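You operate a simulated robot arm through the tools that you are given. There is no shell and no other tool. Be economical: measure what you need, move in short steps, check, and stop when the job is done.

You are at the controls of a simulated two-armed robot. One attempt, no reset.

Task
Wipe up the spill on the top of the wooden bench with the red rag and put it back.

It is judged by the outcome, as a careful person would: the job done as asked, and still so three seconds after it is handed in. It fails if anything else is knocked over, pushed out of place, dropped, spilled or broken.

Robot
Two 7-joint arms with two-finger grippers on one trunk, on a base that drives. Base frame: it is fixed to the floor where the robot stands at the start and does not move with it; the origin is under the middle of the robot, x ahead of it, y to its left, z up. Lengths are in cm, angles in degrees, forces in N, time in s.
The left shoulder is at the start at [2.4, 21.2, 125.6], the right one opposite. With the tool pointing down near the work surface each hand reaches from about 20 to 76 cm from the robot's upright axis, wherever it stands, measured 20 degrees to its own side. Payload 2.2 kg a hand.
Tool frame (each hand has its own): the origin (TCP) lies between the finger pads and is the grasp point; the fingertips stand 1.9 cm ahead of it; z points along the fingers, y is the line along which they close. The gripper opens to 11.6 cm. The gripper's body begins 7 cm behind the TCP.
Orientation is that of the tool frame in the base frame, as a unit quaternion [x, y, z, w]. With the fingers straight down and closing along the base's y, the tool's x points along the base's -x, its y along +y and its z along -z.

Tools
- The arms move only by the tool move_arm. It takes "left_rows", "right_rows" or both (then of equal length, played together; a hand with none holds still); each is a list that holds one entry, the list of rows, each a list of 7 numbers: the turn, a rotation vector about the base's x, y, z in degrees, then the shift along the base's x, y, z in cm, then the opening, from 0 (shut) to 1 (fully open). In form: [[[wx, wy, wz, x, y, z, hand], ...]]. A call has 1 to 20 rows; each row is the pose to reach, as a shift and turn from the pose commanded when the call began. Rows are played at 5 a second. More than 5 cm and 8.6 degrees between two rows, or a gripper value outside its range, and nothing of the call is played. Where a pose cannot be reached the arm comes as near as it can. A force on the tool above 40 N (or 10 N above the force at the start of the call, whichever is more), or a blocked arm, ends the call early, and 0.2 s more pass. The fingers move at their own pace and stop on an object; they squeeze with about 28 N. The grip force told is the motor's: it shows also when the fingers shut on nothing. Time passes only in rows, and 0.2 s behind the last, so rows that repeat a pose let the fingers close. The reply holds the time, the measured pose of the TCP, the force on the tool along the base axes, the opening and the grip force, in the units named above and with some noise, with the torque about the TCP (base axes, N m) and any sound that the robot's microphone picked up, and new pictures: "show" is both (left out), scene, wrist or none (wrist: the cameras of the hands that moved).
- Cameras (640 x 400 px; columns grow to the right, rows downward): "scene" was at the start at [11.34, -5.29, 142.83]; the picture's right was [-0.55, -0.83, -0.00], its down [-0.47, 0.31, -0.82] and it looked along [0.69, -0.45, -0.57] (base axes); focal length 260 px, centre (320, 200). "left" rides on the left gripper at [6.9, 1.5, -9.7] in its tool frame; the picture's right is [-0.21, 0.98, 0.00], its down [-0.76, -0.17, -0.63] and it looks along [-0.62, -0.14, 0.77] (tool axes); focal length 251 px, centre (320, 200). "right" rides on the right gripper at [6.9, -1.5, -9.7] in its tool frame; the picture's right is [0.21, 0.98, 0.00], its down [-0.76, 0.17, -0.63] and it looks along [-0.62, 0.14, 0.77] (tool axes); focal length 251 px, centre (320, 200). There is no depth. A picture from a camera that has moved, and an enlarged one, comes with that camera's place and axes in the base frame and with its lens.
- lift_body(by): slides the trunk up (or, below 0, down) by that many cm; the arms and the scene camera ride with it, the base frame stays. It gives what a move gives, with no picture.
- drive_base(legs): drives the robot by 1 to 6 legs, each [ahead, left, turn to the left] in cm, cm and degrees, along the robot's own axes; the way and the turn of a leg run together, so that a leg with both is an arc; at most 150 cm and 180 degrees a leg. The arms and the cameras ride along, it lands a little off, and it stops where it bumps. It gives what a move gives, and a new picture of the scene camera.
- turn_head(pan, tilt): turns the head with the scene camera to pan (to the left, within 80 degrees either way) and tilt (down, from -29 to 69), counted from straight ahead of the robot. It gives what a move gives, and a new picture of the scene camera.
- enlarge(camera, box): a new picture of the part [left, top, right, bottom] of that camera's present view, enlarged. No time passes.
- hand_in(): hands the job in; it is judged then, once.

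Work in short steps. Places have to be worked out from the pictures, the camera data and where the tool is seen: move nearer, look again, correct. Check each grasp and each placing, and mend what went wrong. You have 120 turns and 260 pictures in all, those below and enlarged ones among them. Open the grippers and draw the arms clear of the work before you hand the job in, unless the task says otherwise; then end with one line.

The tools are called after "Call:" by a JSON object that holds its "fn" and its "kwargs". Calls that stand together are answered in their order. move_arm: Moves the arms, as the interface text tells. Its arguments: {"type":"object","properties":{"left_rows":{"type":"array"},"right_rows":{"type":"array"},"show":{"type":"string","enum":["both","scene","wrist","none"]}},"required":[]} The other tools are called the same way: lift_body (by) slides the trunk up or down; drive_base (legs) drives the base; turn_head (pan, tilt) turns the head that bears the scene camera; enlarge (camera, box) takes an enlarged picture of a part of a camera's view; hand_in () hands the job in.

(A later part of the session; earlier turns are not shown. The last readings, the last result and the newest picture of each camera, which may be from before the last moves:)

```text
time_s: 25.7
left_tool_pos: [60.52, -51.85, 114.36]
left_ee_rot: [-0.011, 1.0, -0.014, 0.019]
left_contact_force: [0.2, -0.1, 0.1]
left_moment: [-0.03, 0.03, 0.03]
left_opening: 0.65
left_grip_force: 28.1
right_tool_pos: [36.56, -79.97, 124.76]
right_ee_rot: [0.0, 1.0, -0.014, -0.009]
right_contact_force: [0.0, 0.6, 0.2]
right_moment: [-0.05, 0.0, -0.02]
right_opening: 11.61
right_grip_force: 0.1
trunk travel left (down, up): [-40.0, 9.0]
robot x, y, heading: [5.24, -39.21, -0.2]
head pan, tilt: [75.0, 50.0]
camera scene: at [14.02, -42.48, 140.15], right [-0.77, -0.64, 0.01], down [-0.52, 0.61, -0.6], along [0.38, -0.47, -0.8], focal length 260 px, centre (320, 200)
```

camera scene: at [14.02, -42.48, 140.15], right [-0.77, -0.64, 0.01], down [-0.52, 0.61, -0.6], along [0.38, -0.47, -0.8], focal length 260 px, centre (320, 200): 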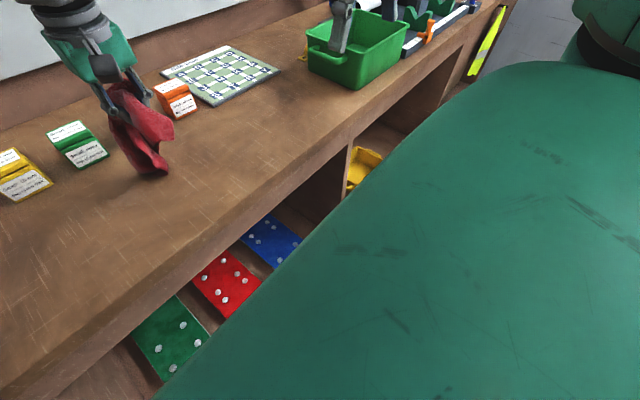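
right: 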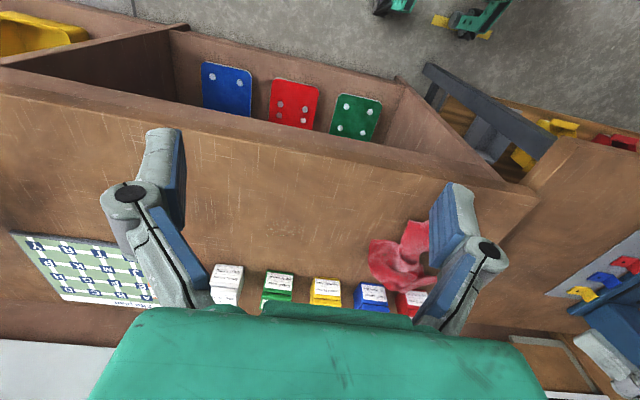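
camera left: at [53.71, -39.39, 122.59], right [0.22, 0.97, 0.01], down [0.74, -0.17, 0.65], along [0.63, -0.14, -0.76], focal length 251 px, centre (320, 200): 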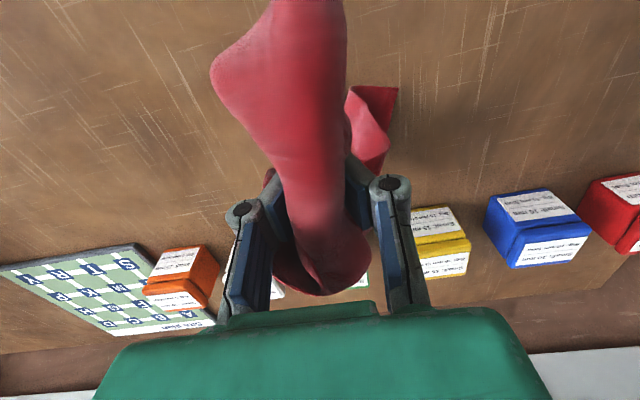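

The body swayed and seems to have settled; nothing looks displaced. I'll look again towards the spill and check that readings are steady.

Call:
{"fn": "turn_head", "kwargs": {"pan": -15, "tilt": 45}}

Call:
{"fn": "turn_head", "kwargs": {"pan": -10, "tilt": 45}}

```text
time_s: 27.3
left_tool_pos: [60.91, -48.76, 114.86]
left_ee_rot: [-0.013, 0.999, -0.026, 0.02]
left_contact_force: [0.3, 1.9, 0.3]
left_moment: [-0.13, 0.05, 0.01]
left_opening: 0.59
left_grip_force: 27.8
right_tool_pos: [36.65, -76.72, 124.88]
right_ee_rot: [0.004, 1.0, -0.001, -0.014]
right_contact_force: [0.6, 1.3, 1.3]
right_moment: [-0.14, -0.01, 0.0]
right_opening: 11.62
right_grip_force: 0.0
trunk travel left (down, up): [-40.0, 9.0]
robot x, y, heading: [5.1, -38.73, 0.1]
head pan, tilt: [-15.0, 45.0]
camera scene: at [13.96, -40.63, 140.27], right [-0.78, -0.62, 0.02], down [-0.5, 0.61, -0.62], along [0.37, -0.49, -0.79], focal length 260 px, centre (320, 200)
```

scene: 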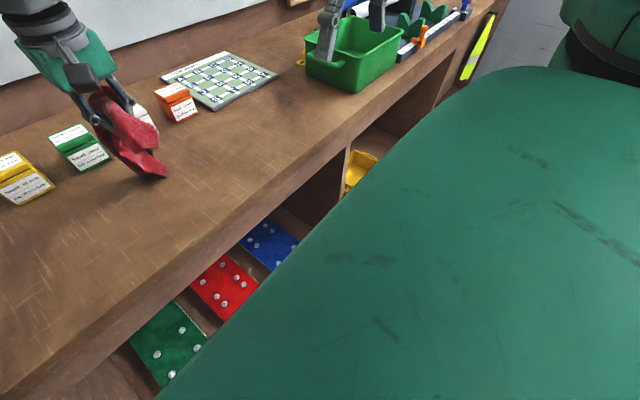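

```text
time_s: 28.0
left_tool_pos: [61.02, -51.9, 114.52]
left_ee_rot: [-0.013, 1.0, -0.016, 0.02]
left_contact_force: [0.6, -0.3, -1.1]
left_moment: [-0.01, 0.03, -0.06]
left_opening: 0.58
left_grip_force: 28.0
right_tool_pos: [36.39, -80.29, 122.68]
right_ee_rot: [0.01, 0.999, 0.042, -0.027]
right_contact_force: [-0.6, -0.7, -0.3]
right_moment: [0.05, 0.01, -0.02]
right_opening: 11.62
right_grip_force: 0.2
trunk travel left (down, up): [-40.0, 9.0]
robot x, y, heading: [5.36, -39.17, -0.1]
head pan, tilt: [-10.0, 45.0]
camera scene: at [14.0, -46.74, 140.12], right [-0.79, -0.61, 0.0], down [-0.49, 0.64, -0.6], along [0.37, -0.47, -0.8], focal length 260 px, centre (320, 200)
```

scene: 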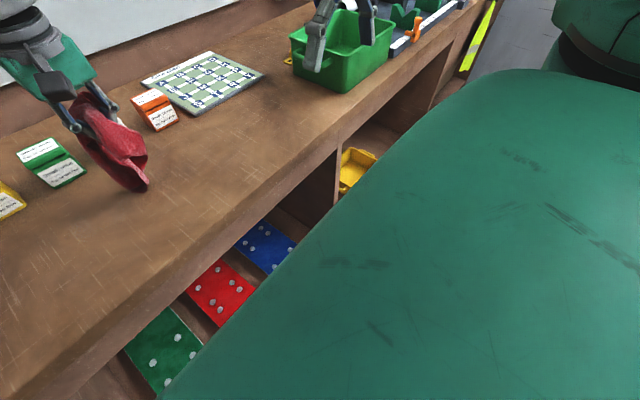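

The head appears jammed at pan ≈ −51 against the left arm's elbow, rocking the body. I'll relax the head command there, then move the left hand left to free it.

Call:
{"fn": "turn_head", "kwargs": {"pan": -54, "tilt": 53}}

Call:
{"fn": "move_arm", "kwargs": {"left_rows": [[[0, 0, 0, 0, 3, 0, 0], [0, 0, 0, 0, 6, 0, 0], [0, 0, 0, 0, 9, 0, 0], [0, 0, 0, 0, 12, 0, 0], [0, 0, 0, 0, 15, 0, 0], [0, 0, 0, 0, 18, 0, 0], [0, 0, 0, 0, 18, 0, 0]]], "show": "scene"}}

```text
time_s: 29.1
left_tool_pos: [61.03, -48.83, 114.89]
left_ee_rot: [-0.015, 0.999, -0.025, 0.02]
left_contact_force: [2.1, 1.7, 0.2]
left_moment: [-0.13, 0.17, -0.01]
left_opening: 0.6
left_grip_force: 28.5
right_tool_pos: [36.63, -77.03, 124.56]
right_ee_rot: [0.004, 1.0, 0.005, -0.016]
right_contact_force: [0.3, 0.8, 1.5]
right_moment: [-0.08, 0.01, 0.01]
right_opening: 11.63
right_grip_force: 0.1
trunk travel left (down, up): [-40.0, 9.0]
robot x, y, heading: [5.41, -38.68, 0.0]
head pan, tilt: [-54.0, 53.0]
camera scene: at [13.95, -41.45, 140.27], right [-0.78, -0.62, 0.02], down [-0.5, 0.61, -0.61], along [0.37, -0.49, -0.79], focal length 260 px, centre (320, 200)
```

scene: 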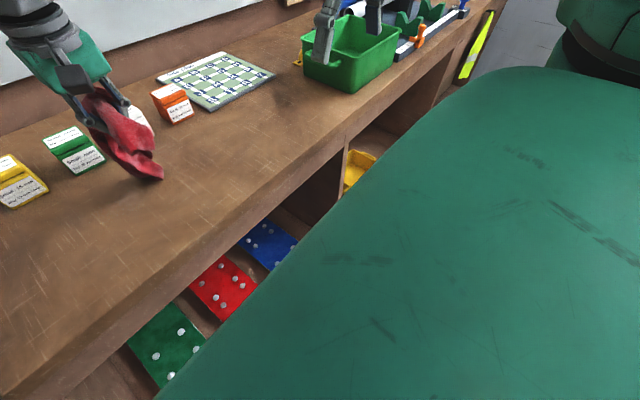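

```text
time_s: 30.7
left_tool_pos: [60.99, -34.01, 114.32]
left_ee_rot: [-0.013, 1.0, -0.015, 0.018]
left_contact_force: [-0.3, -1.0, 0.3]
left_moment: [0.01, 0.0, -0.01]
left_opening: 0.61
left_grip_force: 27.7
right_tool_pos: [36.47, -80.63, 122.82]
right_ee_rot: [0.01, 0.999, 0.033, -0.023]
right_contact_force: [0.7, -0.4, 0.0]
right_moment: [0.05, 0.03, 0.01]
right_opening: 11.58
right_grip_force: 0.1
trunk travel left (down, up): [-40.0, 9.0]
robot x, y, heading: [5.07, -39.01, 0.1]
head pan, tilt: [-54.0, 53.0]
camera scene: at [13.89, -46.34, 140.09], right [-0.79, -0.61, 0.0], down [-0.49, 0.64, -0.59], along [0.36, -0.47, -0.81], focal length 260 px, centre (320, 200)
```

scene: 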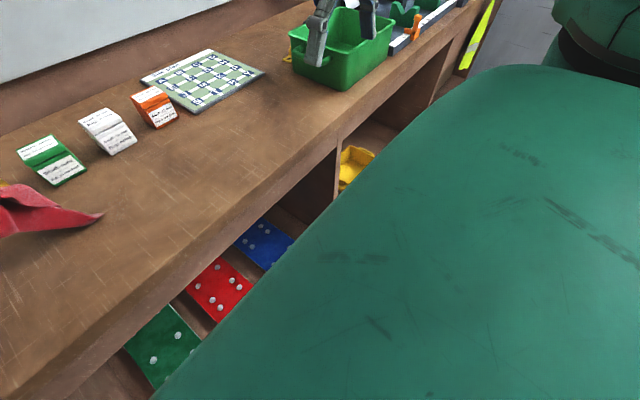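

The hand has moved clear. I'll try turning the head back now.

Call:
{"fn": "turn_head", "kwargs": {"pan": -35, "tilt": 45}}

Call:
{"fn": "turn_head", "kwargs": {"pan": -10, "tilt": 45}}

```text
time_s: 31.5
left_tool_pos: [60.9, -35.71, 114.38]
left_ee_rot: [-0.011, 1.0, -0.009, 0.019]
left_contact_force: [0.0, 0.4, -0.9]
left_moment: [0.04, 0.03, 0.01]
left_opening: 0.62
left_grip_force: 28.7
right_tool_pos: [36.46, -82.45, 122.53]
right_ee_rot: [0.01, 0.999, 0.034, -0.02]
right_contact_force: [0.6, -0.8, -1.1]
right_moment: [0.07, 0.01, -0.01]
right_opening: 11.58
right_grip_force: 0.1
trunk travel left (down, up): [-40.0, 9.0]
robot x, y, heading: [5.36, -39.96, -0.1]
head pan, tilt: [-35.0, 45.0]
camera scene: at [13.87, -47.98, 140.02], right [-0.79, -0.61, -0.01], down [-0.49, 0.64, -0.59], along [0.37, -0.46, -0.81], focal length 260 px, centre (320, 200)
```

scene: 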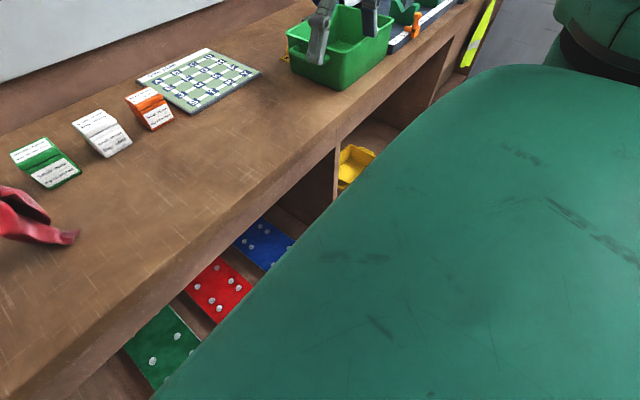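

```text
time_s: 32.4
left_tool_pos: [60.87, -35.96, 114.46]
left_ee_rot: [-0.011, 1.0, -0.007, 0.019]
left_contact_force: [1.2, -0.1, 0.1]
left_moment: [0.04, 0.01, 0.02]
left_opening: 0.62
left_grip_force: 28.2
right_tool_pos: [36.53, -82.56, 122.87]
right_ee_rot: [0.008, 0.999, 0.031, -0.02]
right_contact_force: [0.0, -0.3, -1.0]
right_moment: [0.05, -0.01, -0.02]
right_opening: 11.59
right_grip_force: 0.1
trunk travel left (down, up): [-40.0, 9.0]
robot x, y, heading: [5.07, -39.84, -0.1]
head pan, tilt: [-10.0, 45.0]
camera scene: at [13.87, -47.99, 140.02], right [-0.79, -0.62, -0.01], down [-0.49, 0.64, -0.59], along [0.37, -0.46, -0.81], focal length 260 px, centre (320, 200)
```

scene: 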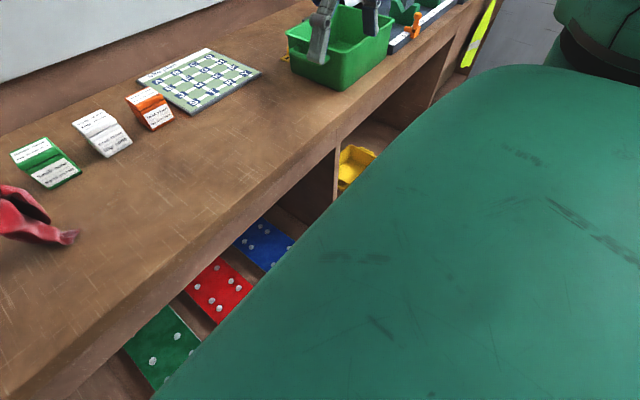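

The head still doesn't move; it may be wedged by its downward tilt against the right shoulder. I'll raise the tilt at the same pan.

Call:
{"fn": "turn_head", "kwargs": {"pan": -55, "tilt": 15}}

```text
time_s: 33.5
left_tool_pos: [60.95, -33.0, 114.34]
left_ee_rot: [-0.013, 1.0, -0.018, 0.02]
left_contact_force: [0.6, 1.2, 0.0]
left_moment: [-0.04, 0.03, -0.03]
left_opening: 0.64
left_grip_force: 27.2
right_tool_pos: [36.5, -79.39, 123.52]
right_ee_rot: [0.007, 1.0, 0.022, -0.02]
right_contact_force: [0.2, -0.9, -0.4]
right_moment: [-0.03, 0.01, 0.04]
right_opening: 11.59
right_grip_force: 0.0
trunk travel left (down, up): [-40.0, 9.0]
robot x, y, heading: [5.15, -38.64, -0.3]
head pan, tilt: [-55.0, 15.0]
camera scene: at [13.88, -44.59, 140.18], right [-0.79, -0.61, 0.0], down [-0.49, 0.63, -0.6], along [0.37, -0.48, -0.8], focal length 260 px, centre (320, 200)
```

scene: 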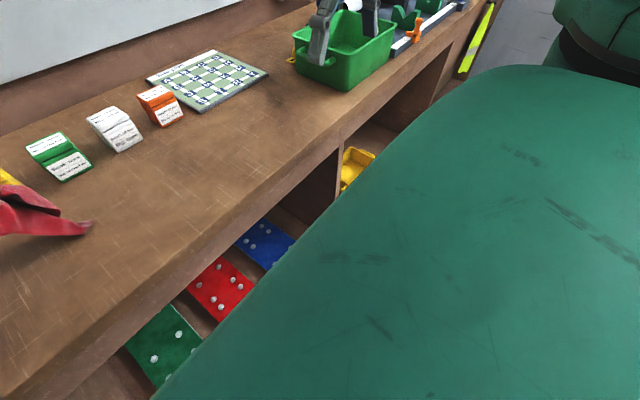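

The head doesn't respond and the upper body is rocking slightly, as if the base rests against something on its right. I'll back off to the left by 5 cm.

Call:
{"fn": "drive_base", "kwargs": {"legs": [[0, 5, 0]]}}

Call:
{"fn": "turn_head", "kwargs": {"pan": -30, "tilt": 35}}

```text
time_s: 34.5
left_tool_pos: [60.84, -29.44, 114.3]
left_ee_rot: [-0.013, 1.0, -0.013, 0.019]
left_contact_force: [0.5, 1.2, -0.5]
left_moment: [0.03, -0.02, 0.03]
left_opening: 0.61
left_grip_force: 28.0
right_tool_pos: [36.6, -75.48, 124.33]
right_ee_rot: [0.002, 1.0, 0.0, -0.009]
right_contact_force: [0.1, 0.7, 0.1]
right_moment: [-0.05, 0.0, 0.0]
right_opening: 11.6
right_grip_force: 0.1
trunk travel left (down, up): [-40.0, 9.0]
robot x, y, heading: [5.35, -34.36, 0.0]
head pan, tilt: [-55.0, 15.0]
camera scene: at [13.87, -39.09, 140.17], right [-0.79, -0.62, 0.01], down [-0.5, 0.63, -0.6], along [0.37, -0.47, -0.8], focal length 260 px, centre (320, 200)
```

scene: 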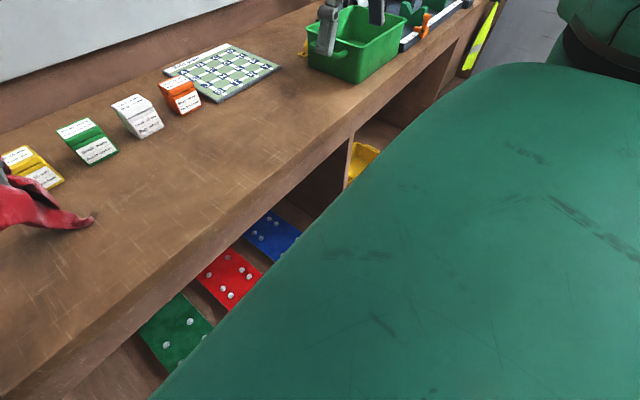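

```text
time_s: 35.3
left_tool_pos: [60.57, -30.08, 114.58]
left_ee_rot: [-0.011, 1.0, -0.01, 0.021]
left_contact_force: [-0.4, -0.1, -0.6]
left_moment: [0.0, 0.0, -0.06]
left_opening: 0.6
left_grip_force: 27.9
right_tool_pos: [36.4, -76.15, 124.29]
right_ee_rot: [0.002, 1.0, 0.002, -0.007]
right_contact_force: [-0.8, -0.1, 0.9]
right_moment: [-0.01, -0.02, 0.0]
right_opening: 11.62
right_grip_force: 0.1
trunk travel left (down, up): [-40.0, 9.0]
robot x, y, heading: [5.2, -34.39, 0.1]
head pan, tilt: [-30.0, 35.0]
camera scene: at [16.93, -37.35, 142.79], right [-0.5, -0.87, 0.01], down [-0.5, 0.28, -0.82], along [0.71, -0.41, -0.57], focal length 260 px, centre (320, 200)
```

scene: 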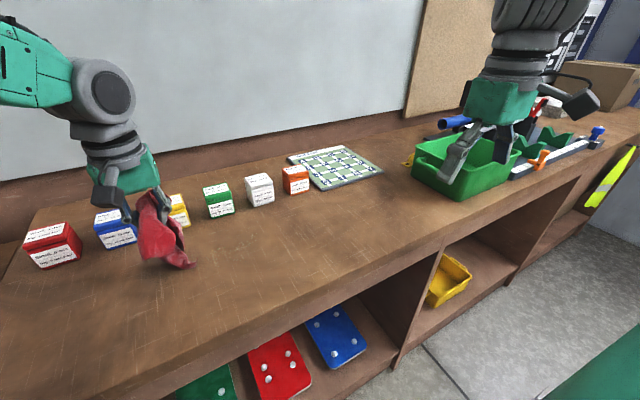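

Freed: the head works, the readings are steady, and the spill is within reach from here. I'll turn the head to view the spill.

Call:
{"fn": "turn_head", "kwargs": {"pan": -12, "tilt": 42}}

Call:
{"fn": "enlarge", "kwargs": {"camera": "scene", "box": [240, 120, 400, 220]}}

```text
time_s: 36.1
left_tool_pos: [60.58, -28.5, 114.46]
left_ee_rot: [-0.012, 1.0, -0.015, 0.021]
left_contact_force: [-0.2, 0.9, 0.4]
left_moment: [-0.08, 0.01, -0.02]
left_opening: 0.62
left_grip_force: 27.4
right_tool_pos: [36.28, -74.57, 124.59]
right_ee_rot: [0.001, 1.0, -0.004, -0.009]
right_contact_force: [-0.3, 0.5, 0.4]
right_moment: [-0.03, 0.03, 0.0]
right_opening: 11.61
right_grip_force: 0.0
trunk travel left (down, up): [-40.0, 9.0]
robot x, y, heading: [4.99, -33.91, 0.1]
head pan, tilt: [-12.0, 42.0]
camera scene: at [17.49, -33.32, 141.7], right [-0.21, -0.98, 0.02], down [-0.66, 0.12, -0.74], along [0.73, -0.16, -0.67], focal length 260 px, centre (320, 200)
```

scene: 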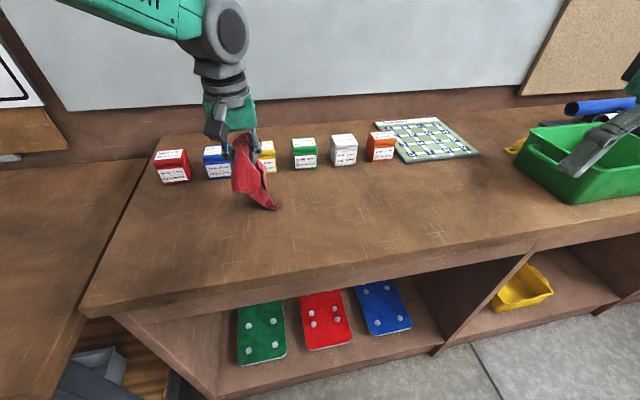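

```text
4.00 times, centred on (320, 170) of scene
camera zoom: at [17.49, -33.32, 141.7], right [-0.21, -0.98, 0.02], down [-0.66, 0.12, -0.74], along [0.73, -0.16, -0.67], focal length 1038 px, centre (320, 320)
```

zoom: 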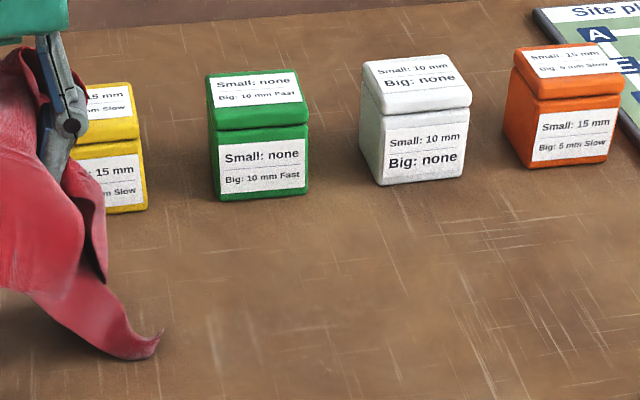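

I'll move the hand over the spill, pausing so that rocking settles.

Call:
{"fn": "move_arm", "kwargs": {"left_rows": [[[0, 0, 0, 0, -3, 0, 0], [0, 0, 0, 0, -6, 0, 0], [0, 0, 0, 0, -9, 0, 0], [0, 0, 0, 0, -12, 0, 0], [0, 0, 0, 0, -14, 0, 0], [0, 0, 0, 0, -14, 0, 0], [0, 0, 0, 0, -14, 0, 0], [0, 0, 0, 0, -14, 0, 0], [0, 0, 0, 0, -14, 0, 0], [0, 0, 0, 0, -14, 0, 0]]], "show": "both"}}

Call:
{"fn": "enlarge", "kwargs": {"camera": "scene", "box": [240, 120, 400, 220]}}

```text
time_s: 38.4
left_tool_pos: [61.61, -45.4, 114.76]
left_ee_rot: [-0.024, 1.0, -0.01, 0.018]
left_contact_force: [0.7, -0.5, -0.1]
left_moment: [0.11, 0.14, 0.02]
left_opening: 0.6
left_grip_force: 28.5
right_tool_pos: [36.32, -78.84, 123.17]
right_ee_rot: [0.003, 1.0, 0.012, -0.014]
right_contact_force: [0.0, -0.9, 0.1]
right_moment: [0.11, -0.07, -0.01]
right_opening: 11.6
right_grip_force: 0.1
trunk travel left (down, up): [-40.0, 9.0]
robot x, y, heading: [5.25, -34.61, -0.1]
head pan, tilt: [-12.0, 42.0]
camera scene: at [17.54, -38.89, 141.62], right [-0.21, -0.98, -0.02], down [-0.66, 0.15, -0.74], along [0.72, -0.14, -0.67], focal length 260 px, centre (320, 200)
camera left: at [54.15, -44.05, 124.15], right [0.17, 0.99, -0.01], down [0.74, -0.12, 0.66], along [0.65, -0.12, -0.75], focal length 251 px, centre (320, 200)
```

scene: 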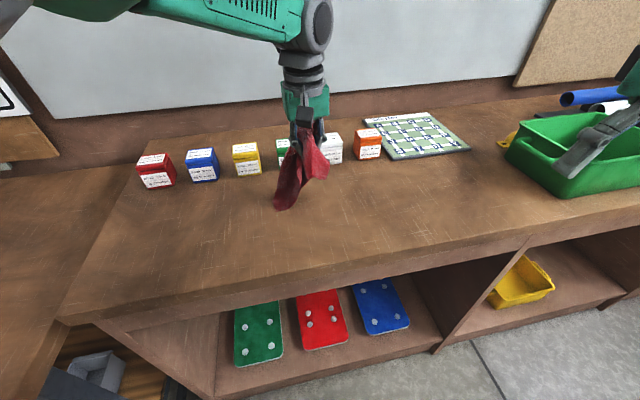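
left: 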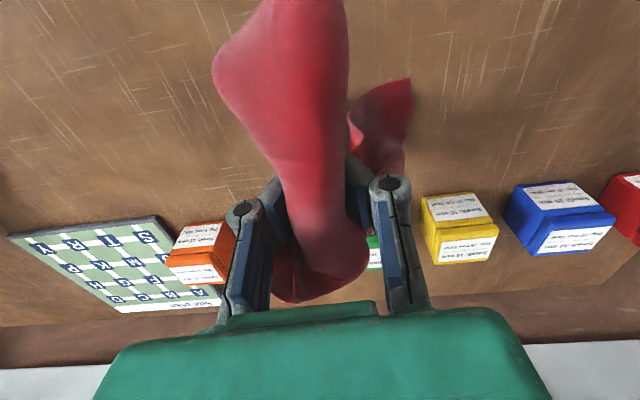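

```text
4.00 times, centred on (320, 170) of scene
camera zoom: at [17.54, -38.89, 141.62], right [-0.21, -0.98, -0.02], down [-0.66, 0.15, -0.74], along [0.72, -0.14, -0.67], focal length 1038 px, centre (320, 320)
```

zoom: 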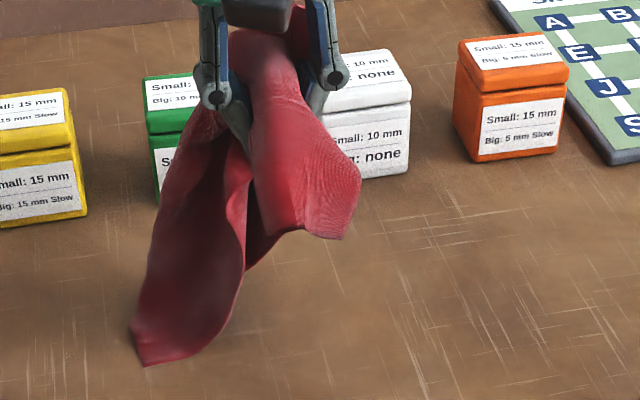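

The body still rocks by a couple of degrees. I'll wait to see if it damps.

Call:
{"fn": "move_arm", "kwargs": {"left_rows": [[[0, 0, 0, 0, 0, 0, 0], [0, 0, 0, 0, 0, 0, 0], [0, 0, 0, 0, 0, 0, 0], [0, 0, 0, 0, 0, 0, 0], [0, 0, 0, 0, 0, 0, 0], [0, 0, 0, 0, 0, 0, 0], [0, 0, 0, 0, 0, 0, 0], [0, 0, 0, 0, 0, 0, 0], [0, 0, 0, 0, 0, 0, 0], [0, 0, 0, 0, 0, 0, 0]]], "show": "none"}}

Call:
{"fn": "move_arm", "kwargs": {"left_rows": [[[0, 0, 0, 0, 0, 0, 0], [0, 0, 0, 0, 0, 0, 0]]], "show": "none"}}

Call:
{"fn": "move_arm", "kwargs": {"left_rows": [[[0, 0, 0, 0, 0, 0, 0], [0, 0, 0, 0, 0, 0, 0]]], "show": "none"}}

Call:
{"fn": "move_arm", "kwargs": {"left_rows": [[[0, 0, 0, 0, 0, 0, 0], [0, 0, 0, 0, 0, 0, 0]]], "show": "none"}}

```text
time_s: 40.5
left_tool_pos: [61.31, -42.15, 114.74]
left_ee_rot: [-0.022, 0.999, -0.019, 0.017]
left_contact_force: [-0.1, -0.1, 0.9]
left_moment: [-0.03, 0.0, -0.01]
left_opening: 0.6
left_grip_force: 28.0
right_tool_pos: [36.32, -74.98, 124.17]
right_ee_rot: [0.002, 1.0, -0.002, -0.015]
right_contact_force: [-0.6, 0.4, -0.1]
right_moment: [-0.05, 0.01, -0.03]
right_opening: 11.61
right_grip_force: 0.0
trunk travel left (down, up): [-40.0, 9.0]
robot x, y, heading: [5.44, -34.11, 0.0]
head pan, tilt: [-12.0, 42.0]
```

```text
time_s: 41.1
left_tool_pos: [61.33, -44.75, 114.57]
left_ee_rot: [-0.022, 1.0, -0.009, 0.018]
left_contact_force: [0.1, -0.9, -2.9]
left_moment: [0.08, -0.04, -0.03]
left_opening: 0.6
left_grip_force: 28.1
right_tool_pos: [36.15, -77.79, 123.22]
right_ee_rot: [0.002, 1.0, 0.009, -0.015]
right_contact_force: [-0.1, 0.0, -0.6]
right_moment: [0.02, -0.02, 0.03]
right_opening: 11.6
right_grip_force: 0.1
trunk travel left (down, up): [-40.0, 9.0]
robot x, y, heading: [5.12, -34.55, -0.1]
head pan, tilt: [-12.0, 42.0]
```

```text
time_s: 41.8
left_tool_pos: [61.81, -43.02, 115.66]
left_ee_rot: [-0.028, 0.999, -0.024, 0.021]
left_contact_force: [0.5, 0.5, 0.5]
left_moment: [0.02, 0.06, -0.01]
left_opening: 0.59
left_grip_force: 27.8
right_tool_pos: [36.36, -76.37, 124.04]
right_ee_rot: [0.002, 1.0, 0.003, -0.01]
right_contact_force: [1.3, 0.2, 0.8]
right_moment: [0.0, 0.01, 0.0]
right_opening: 11.61
right_grip_force: 0.1
trunk travel left (down, up): [-40.0, 9.0]
robot x, y, heading: [5.27, -34.32, 0.1]
head pan, tilt: [-12.0, 42.0]
```

```text
time_s: 42.4
left_tool_pos: [61.36, -42.65, 114.68]
left_ee_rot: [-0.023, 0.999, -0.018, 0.017]
left_contact_force: [0.1, -0.5, 0.0]
left_moment: [0.01, 0.01, -0.02]
left_opening: 0.59
left_grip_force: 28.0
right_tool_pos: [36.27, -75.56, 124.06]
right_ee_rot: [0.002, 1.0, 0.0, -0.015]
right_contact_force: [0.3, 0.3, -0.8]
right_moment: [-0.03, 0.03, 0.03]
right_opening: 11.62
right_grip_force: 0.1
trunk travel left (down, up): [-40.0, 9.0]
robot x, y, heading: [5.16, -34.21, 0.2]
head pan, tilt: [-12.0, 42.0]
```

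The rocking is decaying. I'll wait a bit more before touching down.

Call:
{"fn": "move_arm", "kwargs": {"left_rows": [[[0, 0, 0, 0, 0, 0, 0], [0, 0, 0, 0, 0, 0, 0], [0, 0, 0, 0, 0, 0, 0], [0, 0, 0, 0, 0, 0, 0], [0, 0, 0, 0, 0, 0, 0], [0, 0, 0, 0, 0, 0, 0], [0, 0, 0, 0, 0, 0, 0], [0, 0, 0, 0, 0, 0, 0], [0, 0, 0, 0, 0, 0, 0], [0, 0, 0, 0, 0, 0, 0], [0, 0, 0, 0, 0, 0, 0], [0, 0, 0, 0, 0, 0, 0], [0, 0, 0, 0, 0, 0, 0], [0, 0, 0, 0, 0, 0, 0], [0, 0, 0, 0, 0, 0, 0], [0, 0, 0, 0, 0, 0, 0], [0, 0, 0, 0, 0, 0, 0], [0, 0, 0, 0, 0, 0, 0], [0, 0, 0, 0, 0, 0, 0], [0, 0, 0, 0, 0, 0, 0]]], "show": "none"}}

Call:
{"fn": "move_arm", "kwargs": {"left_rows": [[[0, 0, 0, 0, 0, 0, 0], [0, 0, 0, 0, 0, 0, 0]]], "show": "none"}}

Call:
{"fn": "move_arm", "kwargs": {"left_rows": [[[0, 0, 0, 0, 0, 0, 0], [0, 0, 0, 0, 0, 0, 0]]], "show": "scene"}}

```text
time_s: 46.5
left_tool_pos: [61.64, -43.68, 115.16]
left_ee_rot: [-0.025, 0.999, -0.017, 0.019]
left_contact_force: [-0.1, 0.0, -0.9]
left_moment: [0.04, -0.02, -0.01]
left_opening: 0.62
left_grip_force: 27.5
right_tool_pos: [36.23, -76.91, 123.67]
right_ee_rot: [0.003, 1.0, 0.007, -0.012]
right_contact_force: [-0.6, -0.2, -0.4]
right_moment: [0.0, -0.01, -0.03]
right_opening: 11.6
right_grip_force: 0.0
trunk travel left (down, up): [-40.0, 9.0]
robot x, y, heading: [5.38, -34.2, -0.1]
head pan, tilt: [-12.0, 42.0]
```

```text
time_s: 47.1
left_tool_pos: [61.59, -43.21, 115.19]
left_ee_rot: [-0.025, 0.999, -0.018, 0.019]
left_contact_force: [0.4, -0.4, -0.9]
left_moment: [0.02, 0.01, 0.02]
left_opening: 0.58
left_grip_force: 28.2
right_tool_pos: [36.29, -76.4, 123.81]
right_ee_rot: [0.001, 1.0, 0.004, -0.013]
right_contact_force: [0.7, 0.5, -0.4]
right_moment: [0.0, -0.02, -0.01]
right_opening: 11.6
right_grip_force: 0.1
trunk travel left (down, up): [-40.0, 9.0]
robot x, y, heading: [5.33, -34.27, 0.2]
head pan, tilt: [-12.0, 42.0]
```

```text
time_s: 47.8
left_tool_pos: [61.61, -43.46, 114.98]
left_ee_rot: [-0.023, 0.999, -0.017, 0.018]
left_contact_force: [0.0, 0.2, -0.8]
left_moment: [-0.02, -0.01, 0.04]
left_opening: 0.61
left_grip_force: 28.2
right_tool_pos: [36.33, -76.65, 123.85]
right_ee_rot: [0.001, 1.0, 0.004, -0.013]
right_contact_force: [-0.3, -0.6, -0.4]
right_moment: [-0.02, 0.0, 0.0]
right_opening: 11.59
right_grip_force: 0.2
trunk travel left (down, up): [-40.0, 9.0]
robot x, y, heading: [5.38, -34.43, -0.1]
head pan, tilt: [-12.0, 42.0]
camera scene: at [17.51, -36.47, 141.68], right [-0.21, -0.98, 0.0], down [-0.66, 0.14, -0.74], along [0.72, -0.15, -0.67], focal length 260 px, centre (320, 200)
```

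scene: 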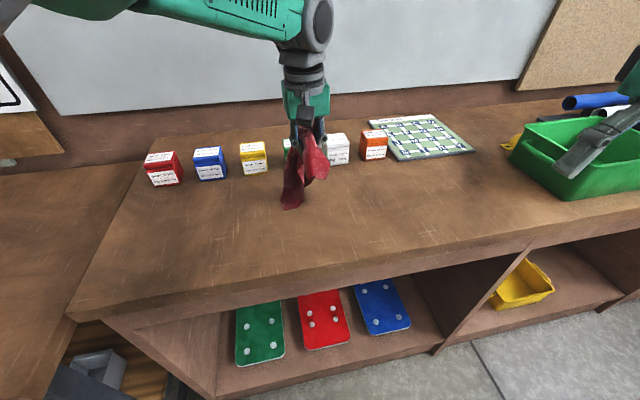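

Settled now. I'll lower the rag gently onto the spill at about (63.5, −44).

Call:
{"fn": "move_arm", "kwargs": {"left_rows": [[[0, 0, 0, 0.3, 0, -1.5, 0], [0, 0, 0, 0.6, 0, -3, 0], [0, 0, 0, 1, 0, -4.5, 0], [0, 0, 0, 1.3, -0.2, -6, 0], [0, 0, 0, 1.6, -0.4, -7.5, 0], [0, 0, 0, 1.9, -0.5, -9, 0], [0, 0, 0, 1.9, -0.5, -10.5, 0], [0, 0, 0, 1.9, -0.5, -12, 0], [0, 0, 0, 1.9, -0.5, -13, 0], [0, 0, 0, 1.9, -0.5, -13.5, 0], [0, 0, 0, 1.9, -0.5, -14, 0]]], "show": "both"}}

Call:
{"fn": "enlarge", "kwargs": {"camera": "scene", "box": [240, 120, 400, 220]}}

```text
time_s: 50.1
left_tool_pos: [62.46, -45.1, 100.5]
left_ee_rot: [-0.011, 1.0, -0.009, 0.021]
left_contact_force: [1.5, -0.4, -0.7]
left_moment: [-0.05, -0.05, -0.05]
left_opening: 0.63
left_grip_force: 28.6
right_tool_pos: [36.36, -76.72, 123.67]
right_ee_rot: [0.001, 1.0, 0.005, -0.013]
right_contact_force: [0.4, 0.0, 0.0]
right_moment: [-0.01, 0.05, -0.01]
right_opening: 11.6
right_grip_force: 0.0
trunk travel left (down, up): [-40.0, 9.0]
robot x, y, heading: [5.41, -34.64, 0.1]
head pan, tilt: [-12.0, 42.0]
camera scene: at [17.53, -36.43, 141.68], right [-0.21, -0.98, 0.0], down [-0.66, 0.14, -0.74], along [0.72, -0.15, -0.67], focal length 260 px, centre (320, 200)
camera left: at [54.99, -43.47, 109.98], right [0.19, 0.98, -0.01], down [0.73, -0.14, 0.67], along [0.65, -0.13, -0.75], focal length 251 px, centre (320, 200)
```

scene: 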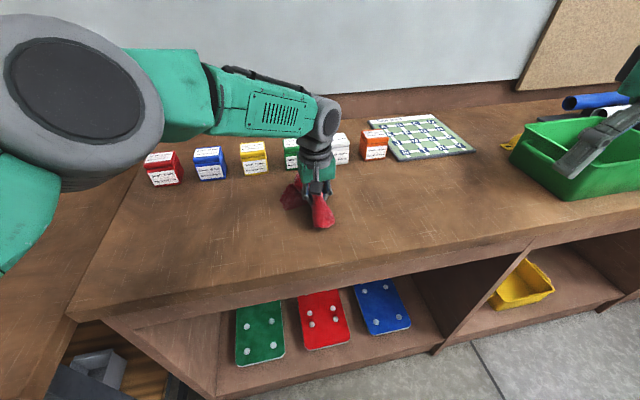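
left: 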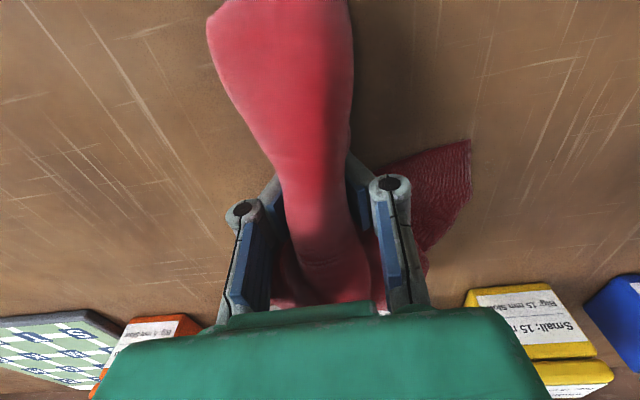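

```text
4.00 times, centred on (320, 170) of scene
camera zoom: at [17.53, -36.43, 141.68], right [-0.21, -0.98, 0.0], down [-0.66, 0.14, -0.74], along [0.72, -0.15, -0.67], focal length 1038 px, centre (320, 320)
```

zoom: 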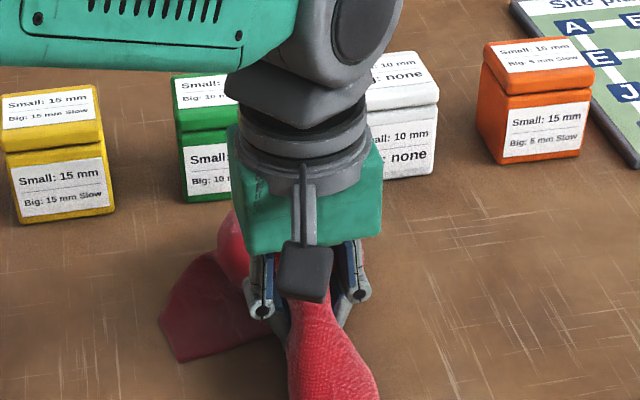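

The hand is at (62.5, −45, 100.5) with no bench contact yet. I'll press down about 1.2 cm and wipe in gentle strokes over the puddle.

Call:
{"fn": "move_arm", "kwargs": {"left_rows": [[[0, 0, 0, 0, 0, -0.6, 0], [0, 0, 0, 0, 0, -1.2, 0], [0, 0, 0, 0, 2, -1.2, 0], [0, 0, 0, 0, 4, -1.2, 0], [0, 0, 0, 0, 6, -1.2, 0], [0, 0, 0, 1, 4, -1.2, 0], [0, 0, 0, 1, 2, -1.2, 0], [0, 0, 0, 1, 0, -1.2, 0], [0, 0, 0, 1, -2, -1.2, 0], [0, 0, 0, 2, -3, -1.2, 0], [0, 0, 0, 2.5, -1, -1.2, 0], [0, 0, 0, 2.5, 1, -1.2, 0], [0, 0, 0, 2.5, 3, -1.2, 0], [0, 0, 0, 2.5, 5, -1.2, 0]]], "show": "both"}}

Call:
{"fn": "enlarge", "kwargs": {"camera": "scene", "box": [240, 120, 400, 220]}}

```text
time_s: 51.0
left_tool_pos: [62.32, -43.62, 100.05]
left_ee_rot: [-0.01, 0.999, -0.017, 0.025]
left_contact_force: [-5.0, -5.6, 11.8]
left_moment: [0.1, 0.2, 0.1]
left_opening: 0.58
left_grip_force: 28.4
right_tool_pos: [35.98, -76.76, 123.75]
right_ee_rot: [0.002, 1.0, 0.005, -0.014]
right_contact_force: [0.7, 0.3, 0.7]
right_moment: [-0.02, 0.03, 0.0]
right_opening: 11.57
right_grip_force: 0.1
trunk travel left (down, up): [-40.0, 9.0]
robot x, y, heading: [5.18, -34.41, -0.1]
head pan, tilt: [-12.0, 42.0]
stopped in row 4 (left hand): the force on the tool passed its limit at 48 N (the readings are from after the stop); the commanded pose is now the measured one
camera scene: at [17.28, -37.08, 141.68], right [-0.21, -0.98, -0.01], down [-0.66, 0.14, -0.74], along [0.73, -0.15, -0.67], focal length 260 px, centre (320, 200)
camera left: at [54.81, -41.98, 109.38], right [0.19, 0.98, -0.02], down [0.73, -0.13, 0.67], along [0.66, -0.15, -0.74], focal length 251 px, centre (320, 200)
```

scene: 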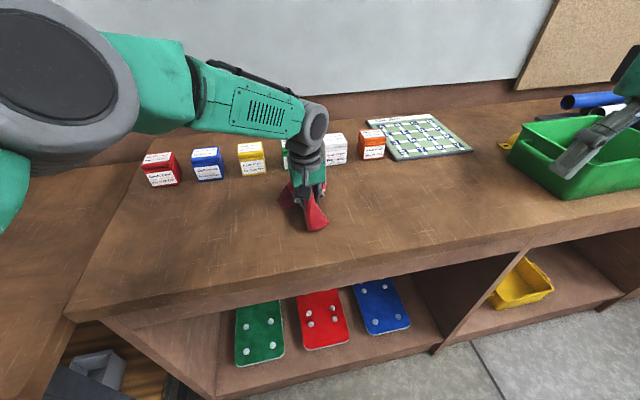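
left: 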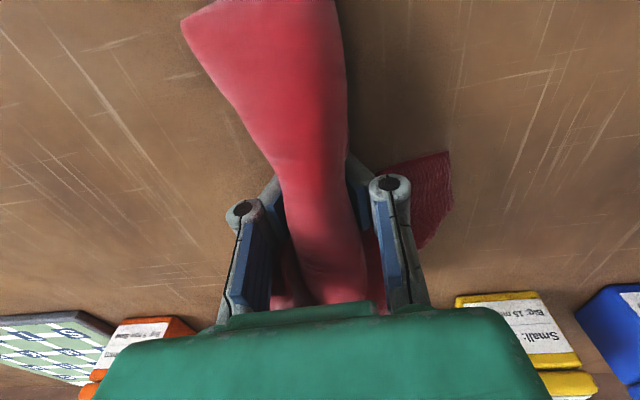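

```text
4.00 times, centred on (320, 170) of scene
camera zoom: at [17.28, -37.08, 141.68], right [-0.21, -0.98, -0.01], down [-0.66, 0.14, -0.74], along [0.73, -0.15, -0.67], focal length 1038 px, centre (320, 320)
```

zoom: 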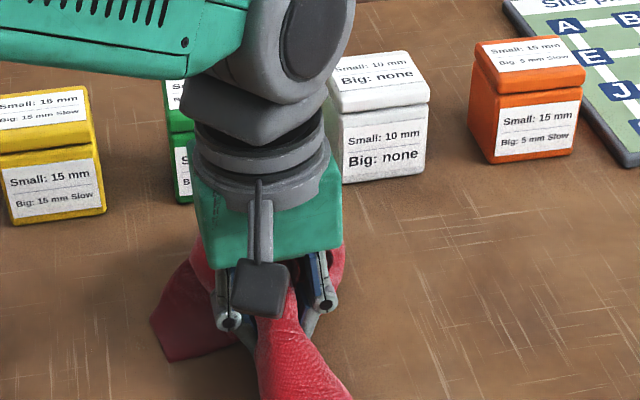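

Contact with cloth under the tips is at TCP ≈ 100, about 12 N. I'll hold that height and wipe with lateral strokes.

Call:
{"fn": "move_arm", "kwargs": {"left_rows": [[[0, 0, 0, 0, 1.5, 0, 0], [0, 0, 0, 0, 3, 0, 0], [0, 0, 0, 0, 4.5, 0, 0], [0, 0, 0, 1, 3, 0, 0], [0, 0, 0, 1, 1.5, 0, 0], [0, 0, 0, 1, 0, 0, 0], [0, 0, 0, 1, -1.5, 0, 0], [0, 0, 0, 1, -3, 0, 0], [0, 0, 0, 1, -4.5, 0, 0], [0, 0, 0, 2.5, -4.5, 0, 0], [0, 0, 0, 3, -3, 0, 0], [0, 0, 0, 3, -1.5, 0, 0], [0, 0, 0, 3, 0, 0, 0], [0, 0, 0, 3, 1.5, 0, 0], [0, 0, 0, 3, 3, 0, 0], [0, 0, 0, 3, 4.5, 0, 0]]], "show": "scene"}}

Call:
{"fn": "enlarge", "kwargs": {"camera": "scene", "box": [240, 120, 400, 220]}}

```text
time_s: 54.4
left_tool_pos: [65.41, -39.21, 100.09]
left_ee_rot: [-0.01, 0.999, -0.016, 0.026]
left_contact_force: [0.2, -9.6, 16.0]
left_moment: [-0.06, 0.13, 0.06]
left_opening: 0.57
left_grip_force: 27.8
left hand out of reach, approached as far as the arm can: row 10
right_tool_pos: [36.08, -76.88, 123.65]
right_ee_rot: [0.003, 1.0, 0.006, -0.016]
right_contact_force: [0.3, 0.0, 0.7]
right_moment: [-0.03, 0.04, -0.03]
right_opening: 11.61
right_grip_force: 0.1
trunk travel left (down, up): [-40.0, 9.0]
robot x, y, heading: [5.03, -34.95, -0.2]
head pan, tilt: [-12.0, 42.0]
camera scene: at [17.3, -37.22, 141.7], right [-0.21, -0.98, -0.01], down [-0.66, 0.14, -0.74], along [0.73, -0.15, -0.67], focal length 260 px, centre (320, 200)
```

scene: 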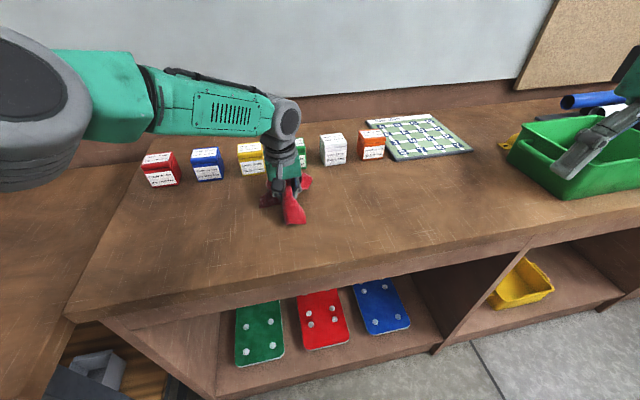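

```text
4.00 times, centred on (320, 170) of scene
camera zoom: at [17.3, -37.22, 141.7], right [-0.21, -0.98, -0.01], down [-0.66, 0.14, -0.74], along [0.73, -0.15, -0.67], focal length 1038 px, centre (320, 320)
```

zoom: 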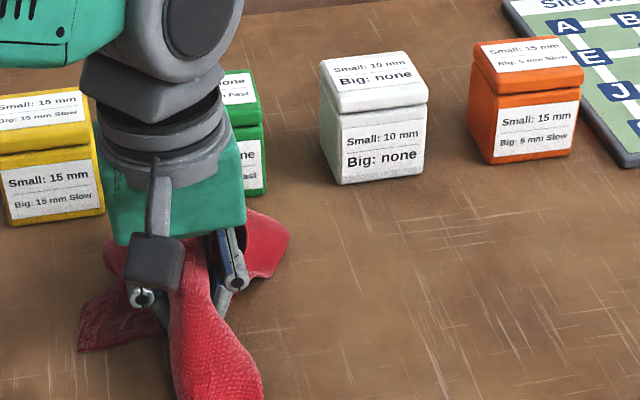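

Wiping works without disturbing the boxes. I'll do another pass back over the puddle in x and y, then lift to inspect.

Call:
{"fn": "move_arm", "kwargs": {"left_rows": [[[0, 0, 0, -1, -1.5, 0, 0], [0, 0, 0, -1, -3, 0, 0], [0, 0, 0, -1, -4.5, 0, 0], [0, 0, 0, -1, -6, 0, 0], [0, 0, 0, -1, -7.5, 0, 0], [0, 0, 0, -1.5, -8.5, 0, 0], [0, 0, 0, -3, -8.5, 0, 0], [0, 0, 0, -4.5, -8, 0, 0], [0, 0, 0, -4.5, -6.5, 0, 0], [0, 0, 0, -3, -5.5, 0, 0], [0, 0, 0, -1.5, -5, 0, 0], [0, 0, 0, 0, -4.5, 0, 0], [0, 0, 0, -1.5, -3.5, 0, 0], [0, 0, 0, -3, -2, 0, 0], [0, 0, 0, -4.5, -1, 0, 0], [0, 0, 0, -3, 1, 0, 0], [0, 0, 0, -3, 1, 1.5, 0], [0, 0, 0, -3, 2, 4, 0], [0, 0, 0, -3, 4, 7, 0], [0, 0, 0, -3, 7, 10, 0]]], "show": "scene"}}

Call:
{"fn": "enlarge", "kwargs": {"camera": "scene", "box": [240, 120, 400, 220]}}

```text
time_s: 58.6
left_tool_pos: [62.48, -31.01, 109.8]
left_ee_rot: [-0.011, 1.0, -0.017, 0.024]
left_contact_force: [0.2, 0.1, 0.8]
left_moment: [-0.05, -0.03, 0.0]
left_opening: 0.55
left_grip_force: 28.5
right_tool_pos: [36.01, -76.04, 123.91]
right_ee_rot: [0.003, 1.0, 0.001, -0.015]
right_contact_force: [0.9, 1.0, 0.4]
right_moment: [0.0, 0.01, 0.0]
right_opening: 11.59
right_grip_force: 0.1
trunk travel left (down, up): [-40.0, 9.0]
robot x, y, heading: [5.44, -34.18, -0.2]
head pan, tilt: [-12.0, 42.0]
camera scene: at [17.49, -35.81, 141.69], right [-0.21, -0.98, 0.0], down [-0.66, 0.14, -0.74], along [0.72, -0.16, -0.67], focal length 260 px, centre (320, 200)
```

scene: 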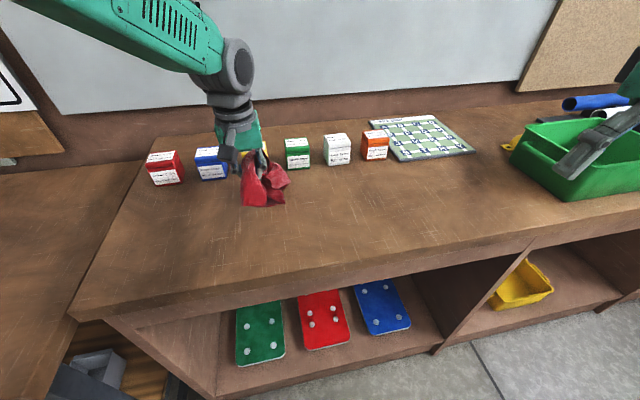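

```text
4.00 times, centred on (320, 170) of scene
camera zoom: at [17.49, -35.81, 141.69], right [-0.21, -0.98, 0.0], down [-0.66, 0.14, -0.74], along [0.72, -0.16, -0.67], focal length 1038 px, centre (320, 320)
```

zoom: 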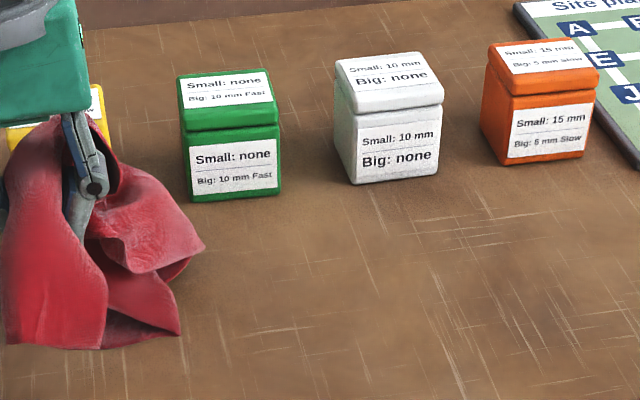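

No sheen in this view so far. I'll enlarge the exact spill area, then also look from the first vantage.

Call:
{"fn": "enlarge", "kwargs": {"camera": "scene", "box": [270, 170, 350, 220]}}

Call:
{"fn": "turn_head", "kwargs": {"pan": -35, "tilt": 40}}

Call:
{"fn": "enlarge", "kwargs": {"camera": "scene", "box": [140, 150, 260, 225]}}

```text
8.00 times, centred on (310, 195) of scene
camera zoom: at [17.49, -35.81, 141.69], right [-0.21, -0.98, 0.0], down [-0.66, 0.14, -0.74], along [0.72, -0.16, -0.67], focal length 2076 px, centre (400, 240)
```

zoom: 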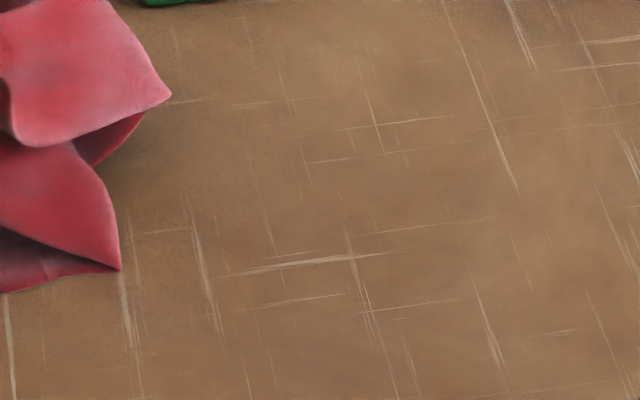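

```text
time_s: 59.5
left_tool_pos: [62.5, -31.18, 109.86]
left_ee_rot: [-0.011, 0.999, -0.017, 0.024]
left_contact_force: [-0.1, -0.6, 0.1]
left_moment: [-0.04, 0.05, 0.02]
left_opening: 0.56
left_grip_force: 27.9
right_tool_pos: [36.1, -76.14, 123.77]
right_ee_rot: [0.003, 1.0, 0.003, -0.015]
right_contact_force: [-0.2, -0.3, 0.1]
right_moment: [0.02, -0.02, 0.01]
right_opening: 11.63
right_grip_force: 0.2
trunk travel left (down, up): [-40.0, 9.0]
robot x, y, heading: [5.51, -34.36, 0.2]
head pan, tilt: [-35.0, 40.0]
camera scene: at [16.3, -39.25, 141.98], right [-0.57, -0.82, 0.0], down [-0.53, 0.37, -0.76], along [0.63, -0.44, -0.65], focal length 260 px, centre (320, 200)
```

scene: 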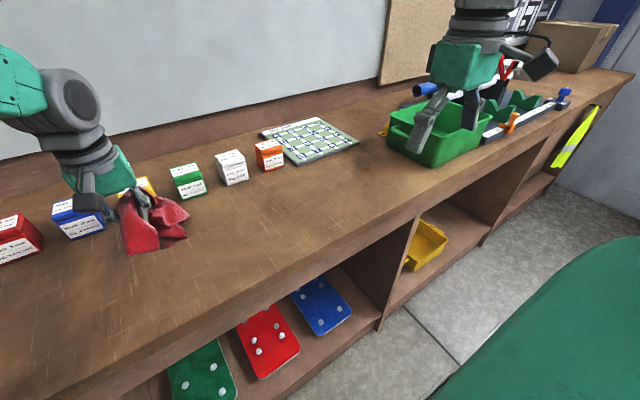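

```text
5.33 times, centred on (200, 188) of scene
camera zoom: at [16.3, -39.25, 141.98], right [-0.57, -0.82, 0.0], down [-0.53, 0.37, -0.76], along [0.63, -0.44, -0.65], focal length 1384 px, centre (960, 267)
```

zoom: 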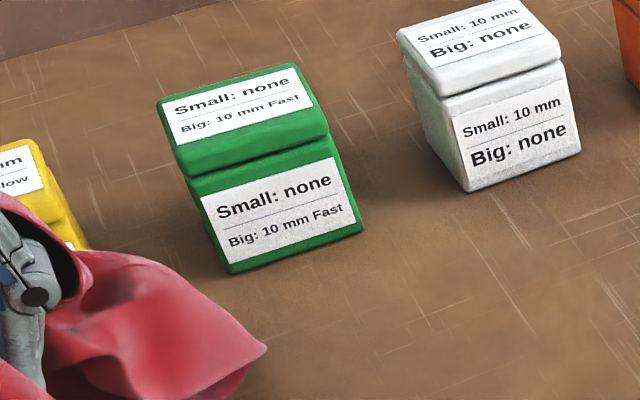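

The spill area projects near (222, 229) in this view; I'll enlarge there.

Call:
{"fn": "enlarge", "kwargs": {"camera": "scene", "box": [180, 190, 280, 252]}}

Call:
{"fn": "enlarge", "kwargs": {"camera": "right", "box": [320, 120, 640, 320]}}

```text
6.40 times, centred on (230, 221) of scene
camera zoom: at [16.3, -39.25, 141.98], right [-0.57, -0.82, 0.0], down [-0.53, 0.37, -0.76], along [0.63, -0.44, -0.65], focal length 1661 px, centre (896, 66)
```

zoom: 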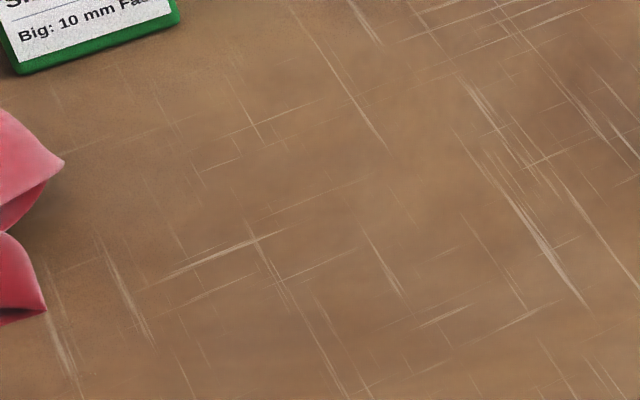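

```text
2.00 times, centred on (480, 220) of right
camera zoom: at [29.48, -77.78, 133.61], right [-0.21, 0.98, 0.01], down [0.78, 0.16, 0.61], along [0.59, 0.14, -0.79], focal length 503 px, centre (0, 160)
```

zoom: 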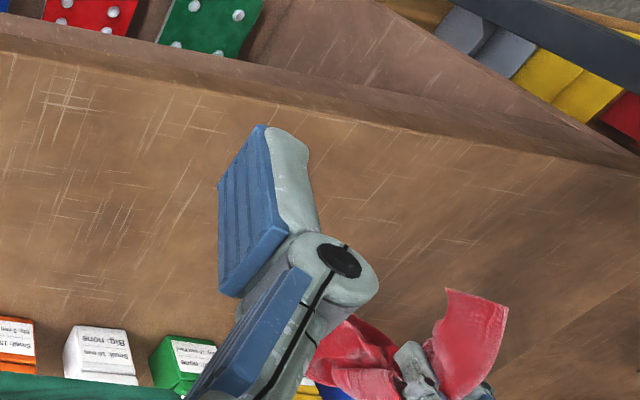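

The puddle is gone. I'll carry the rag slowly back to where it was picked up, (62.2, −16).

Call:
{"fn": "move_arm", "kwargs": {"left_rows": [[[0, 0, 0, 0, 1.5, 0.5, 0], [0, 0, 0, 0, 3.5, 1, 0], [0, 0, 0, 0, 5.5, 1, 0], [0, 0, 0, 0, 7.5, 1, 0], [0, 0, 0, 0, 9.5, 1, 0], [0, 0, 0, 0, 11.5, 1, 0], [0, 0, 0, 0, 13.5, 1, 0], [0, 0, 0, 0, 15, 1, 0], [0, 0, 0, 0, 15, 1, 0], [0, 0, 0, 0, 15, 1, 0], [0, 0, 0, 0, 15, 1, 0]]], "show": "none"}}

Call:
{"fn": "turn_head", "kwargs": {"pan": 5, "tilt": 42}}

Call:
{"fn": "enlarge", "kwargs": {"camera": "scene", "box": [180, 100, 420, 250]}}

```text
time_s: 61.9
left_tool_pos: [62.36, -16.79, 110.82]
left_ee_rot: [-0.011, 1.0, -0.016, 0.025]
left_contact_force: [0.3, -0.1, 0.4]
left_moment: [-0.01, -0.01, 0.02]
left_opening: 0.54
left_grip_force: 27.4
right_tool_pos: [36.19, -76.51, 123.72]
right_ee_rot: [0.003, 1.0, 0.004, -0.014]
right_contact_force: [-0.4, 0.4, -0.9]
right_moment: [0.03, -0.02, -0.01]
right_opening: 11.63
right_grip_force: 0.0
trunk travel left (down, up): [-40.0, 9.0]
robot x, y, heading: [5.58, -34.45, -0.0]
head pan, tilt: [-35.0, 40.0]
```

```text
time_s: 63.0
left_tool_pos: [62.4, -16.69, 110.69]
left_ee_rot: [-0.011, 1.0, -0.016, 0.024]
left_contact_force: [-1.1, 0.2, -0.2]
left_moment: [-0.02, 0.0, 0.0]
left_opening: 0.55
left_grip_force: 28.4
right_tool_pos: [36.09, -76.49, 123.78]
right_ee_rot: [0.003, 1.0, 0.004, -0.015]
right_contact_force: [0.4, 0.0, -0.1]
right_moment: [0.0, -0.01, 0.01]
right_opening: 11.58
right_grip_force: 0.1
trunk travel left (down, up): [-40.0, 9.0]
robot x, y, heading: [5.06, -34.34, 0.1]
head pan, tilt: [5.0, 42.0]
camera scene: at [17.65, -33.82, 141.69], right [0.09, -1.0, 0.0], down [-0.67, -0.06, -0.74], along [0.74, 0.06, -0.67], focal length 260 px, centre (320, 200)
```

scene: 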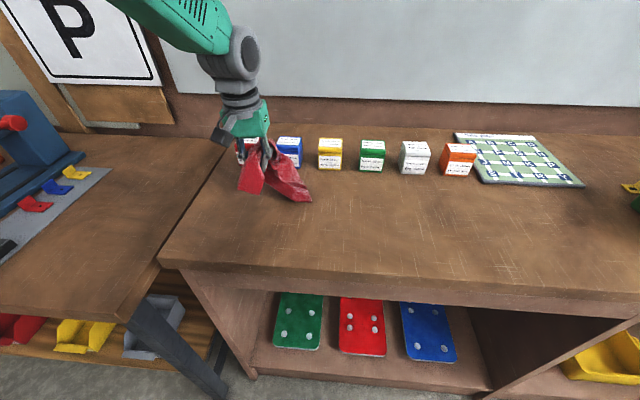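

```text
2.67 times, centred on (300, 175) of scene
camera zoom: at [17.65, -33.82, 141.69], right [0.09, -1.0, 0.0], down [-0.67, -0.06, -0.74], along [0.74, 0.06, -0.67], focal length 692 px, centre (373, 267)
```

zoom: 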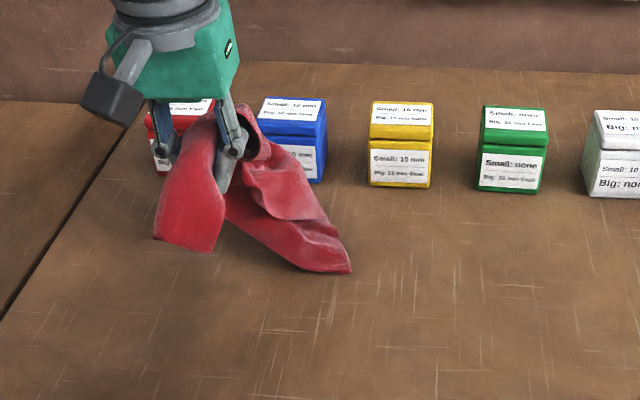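

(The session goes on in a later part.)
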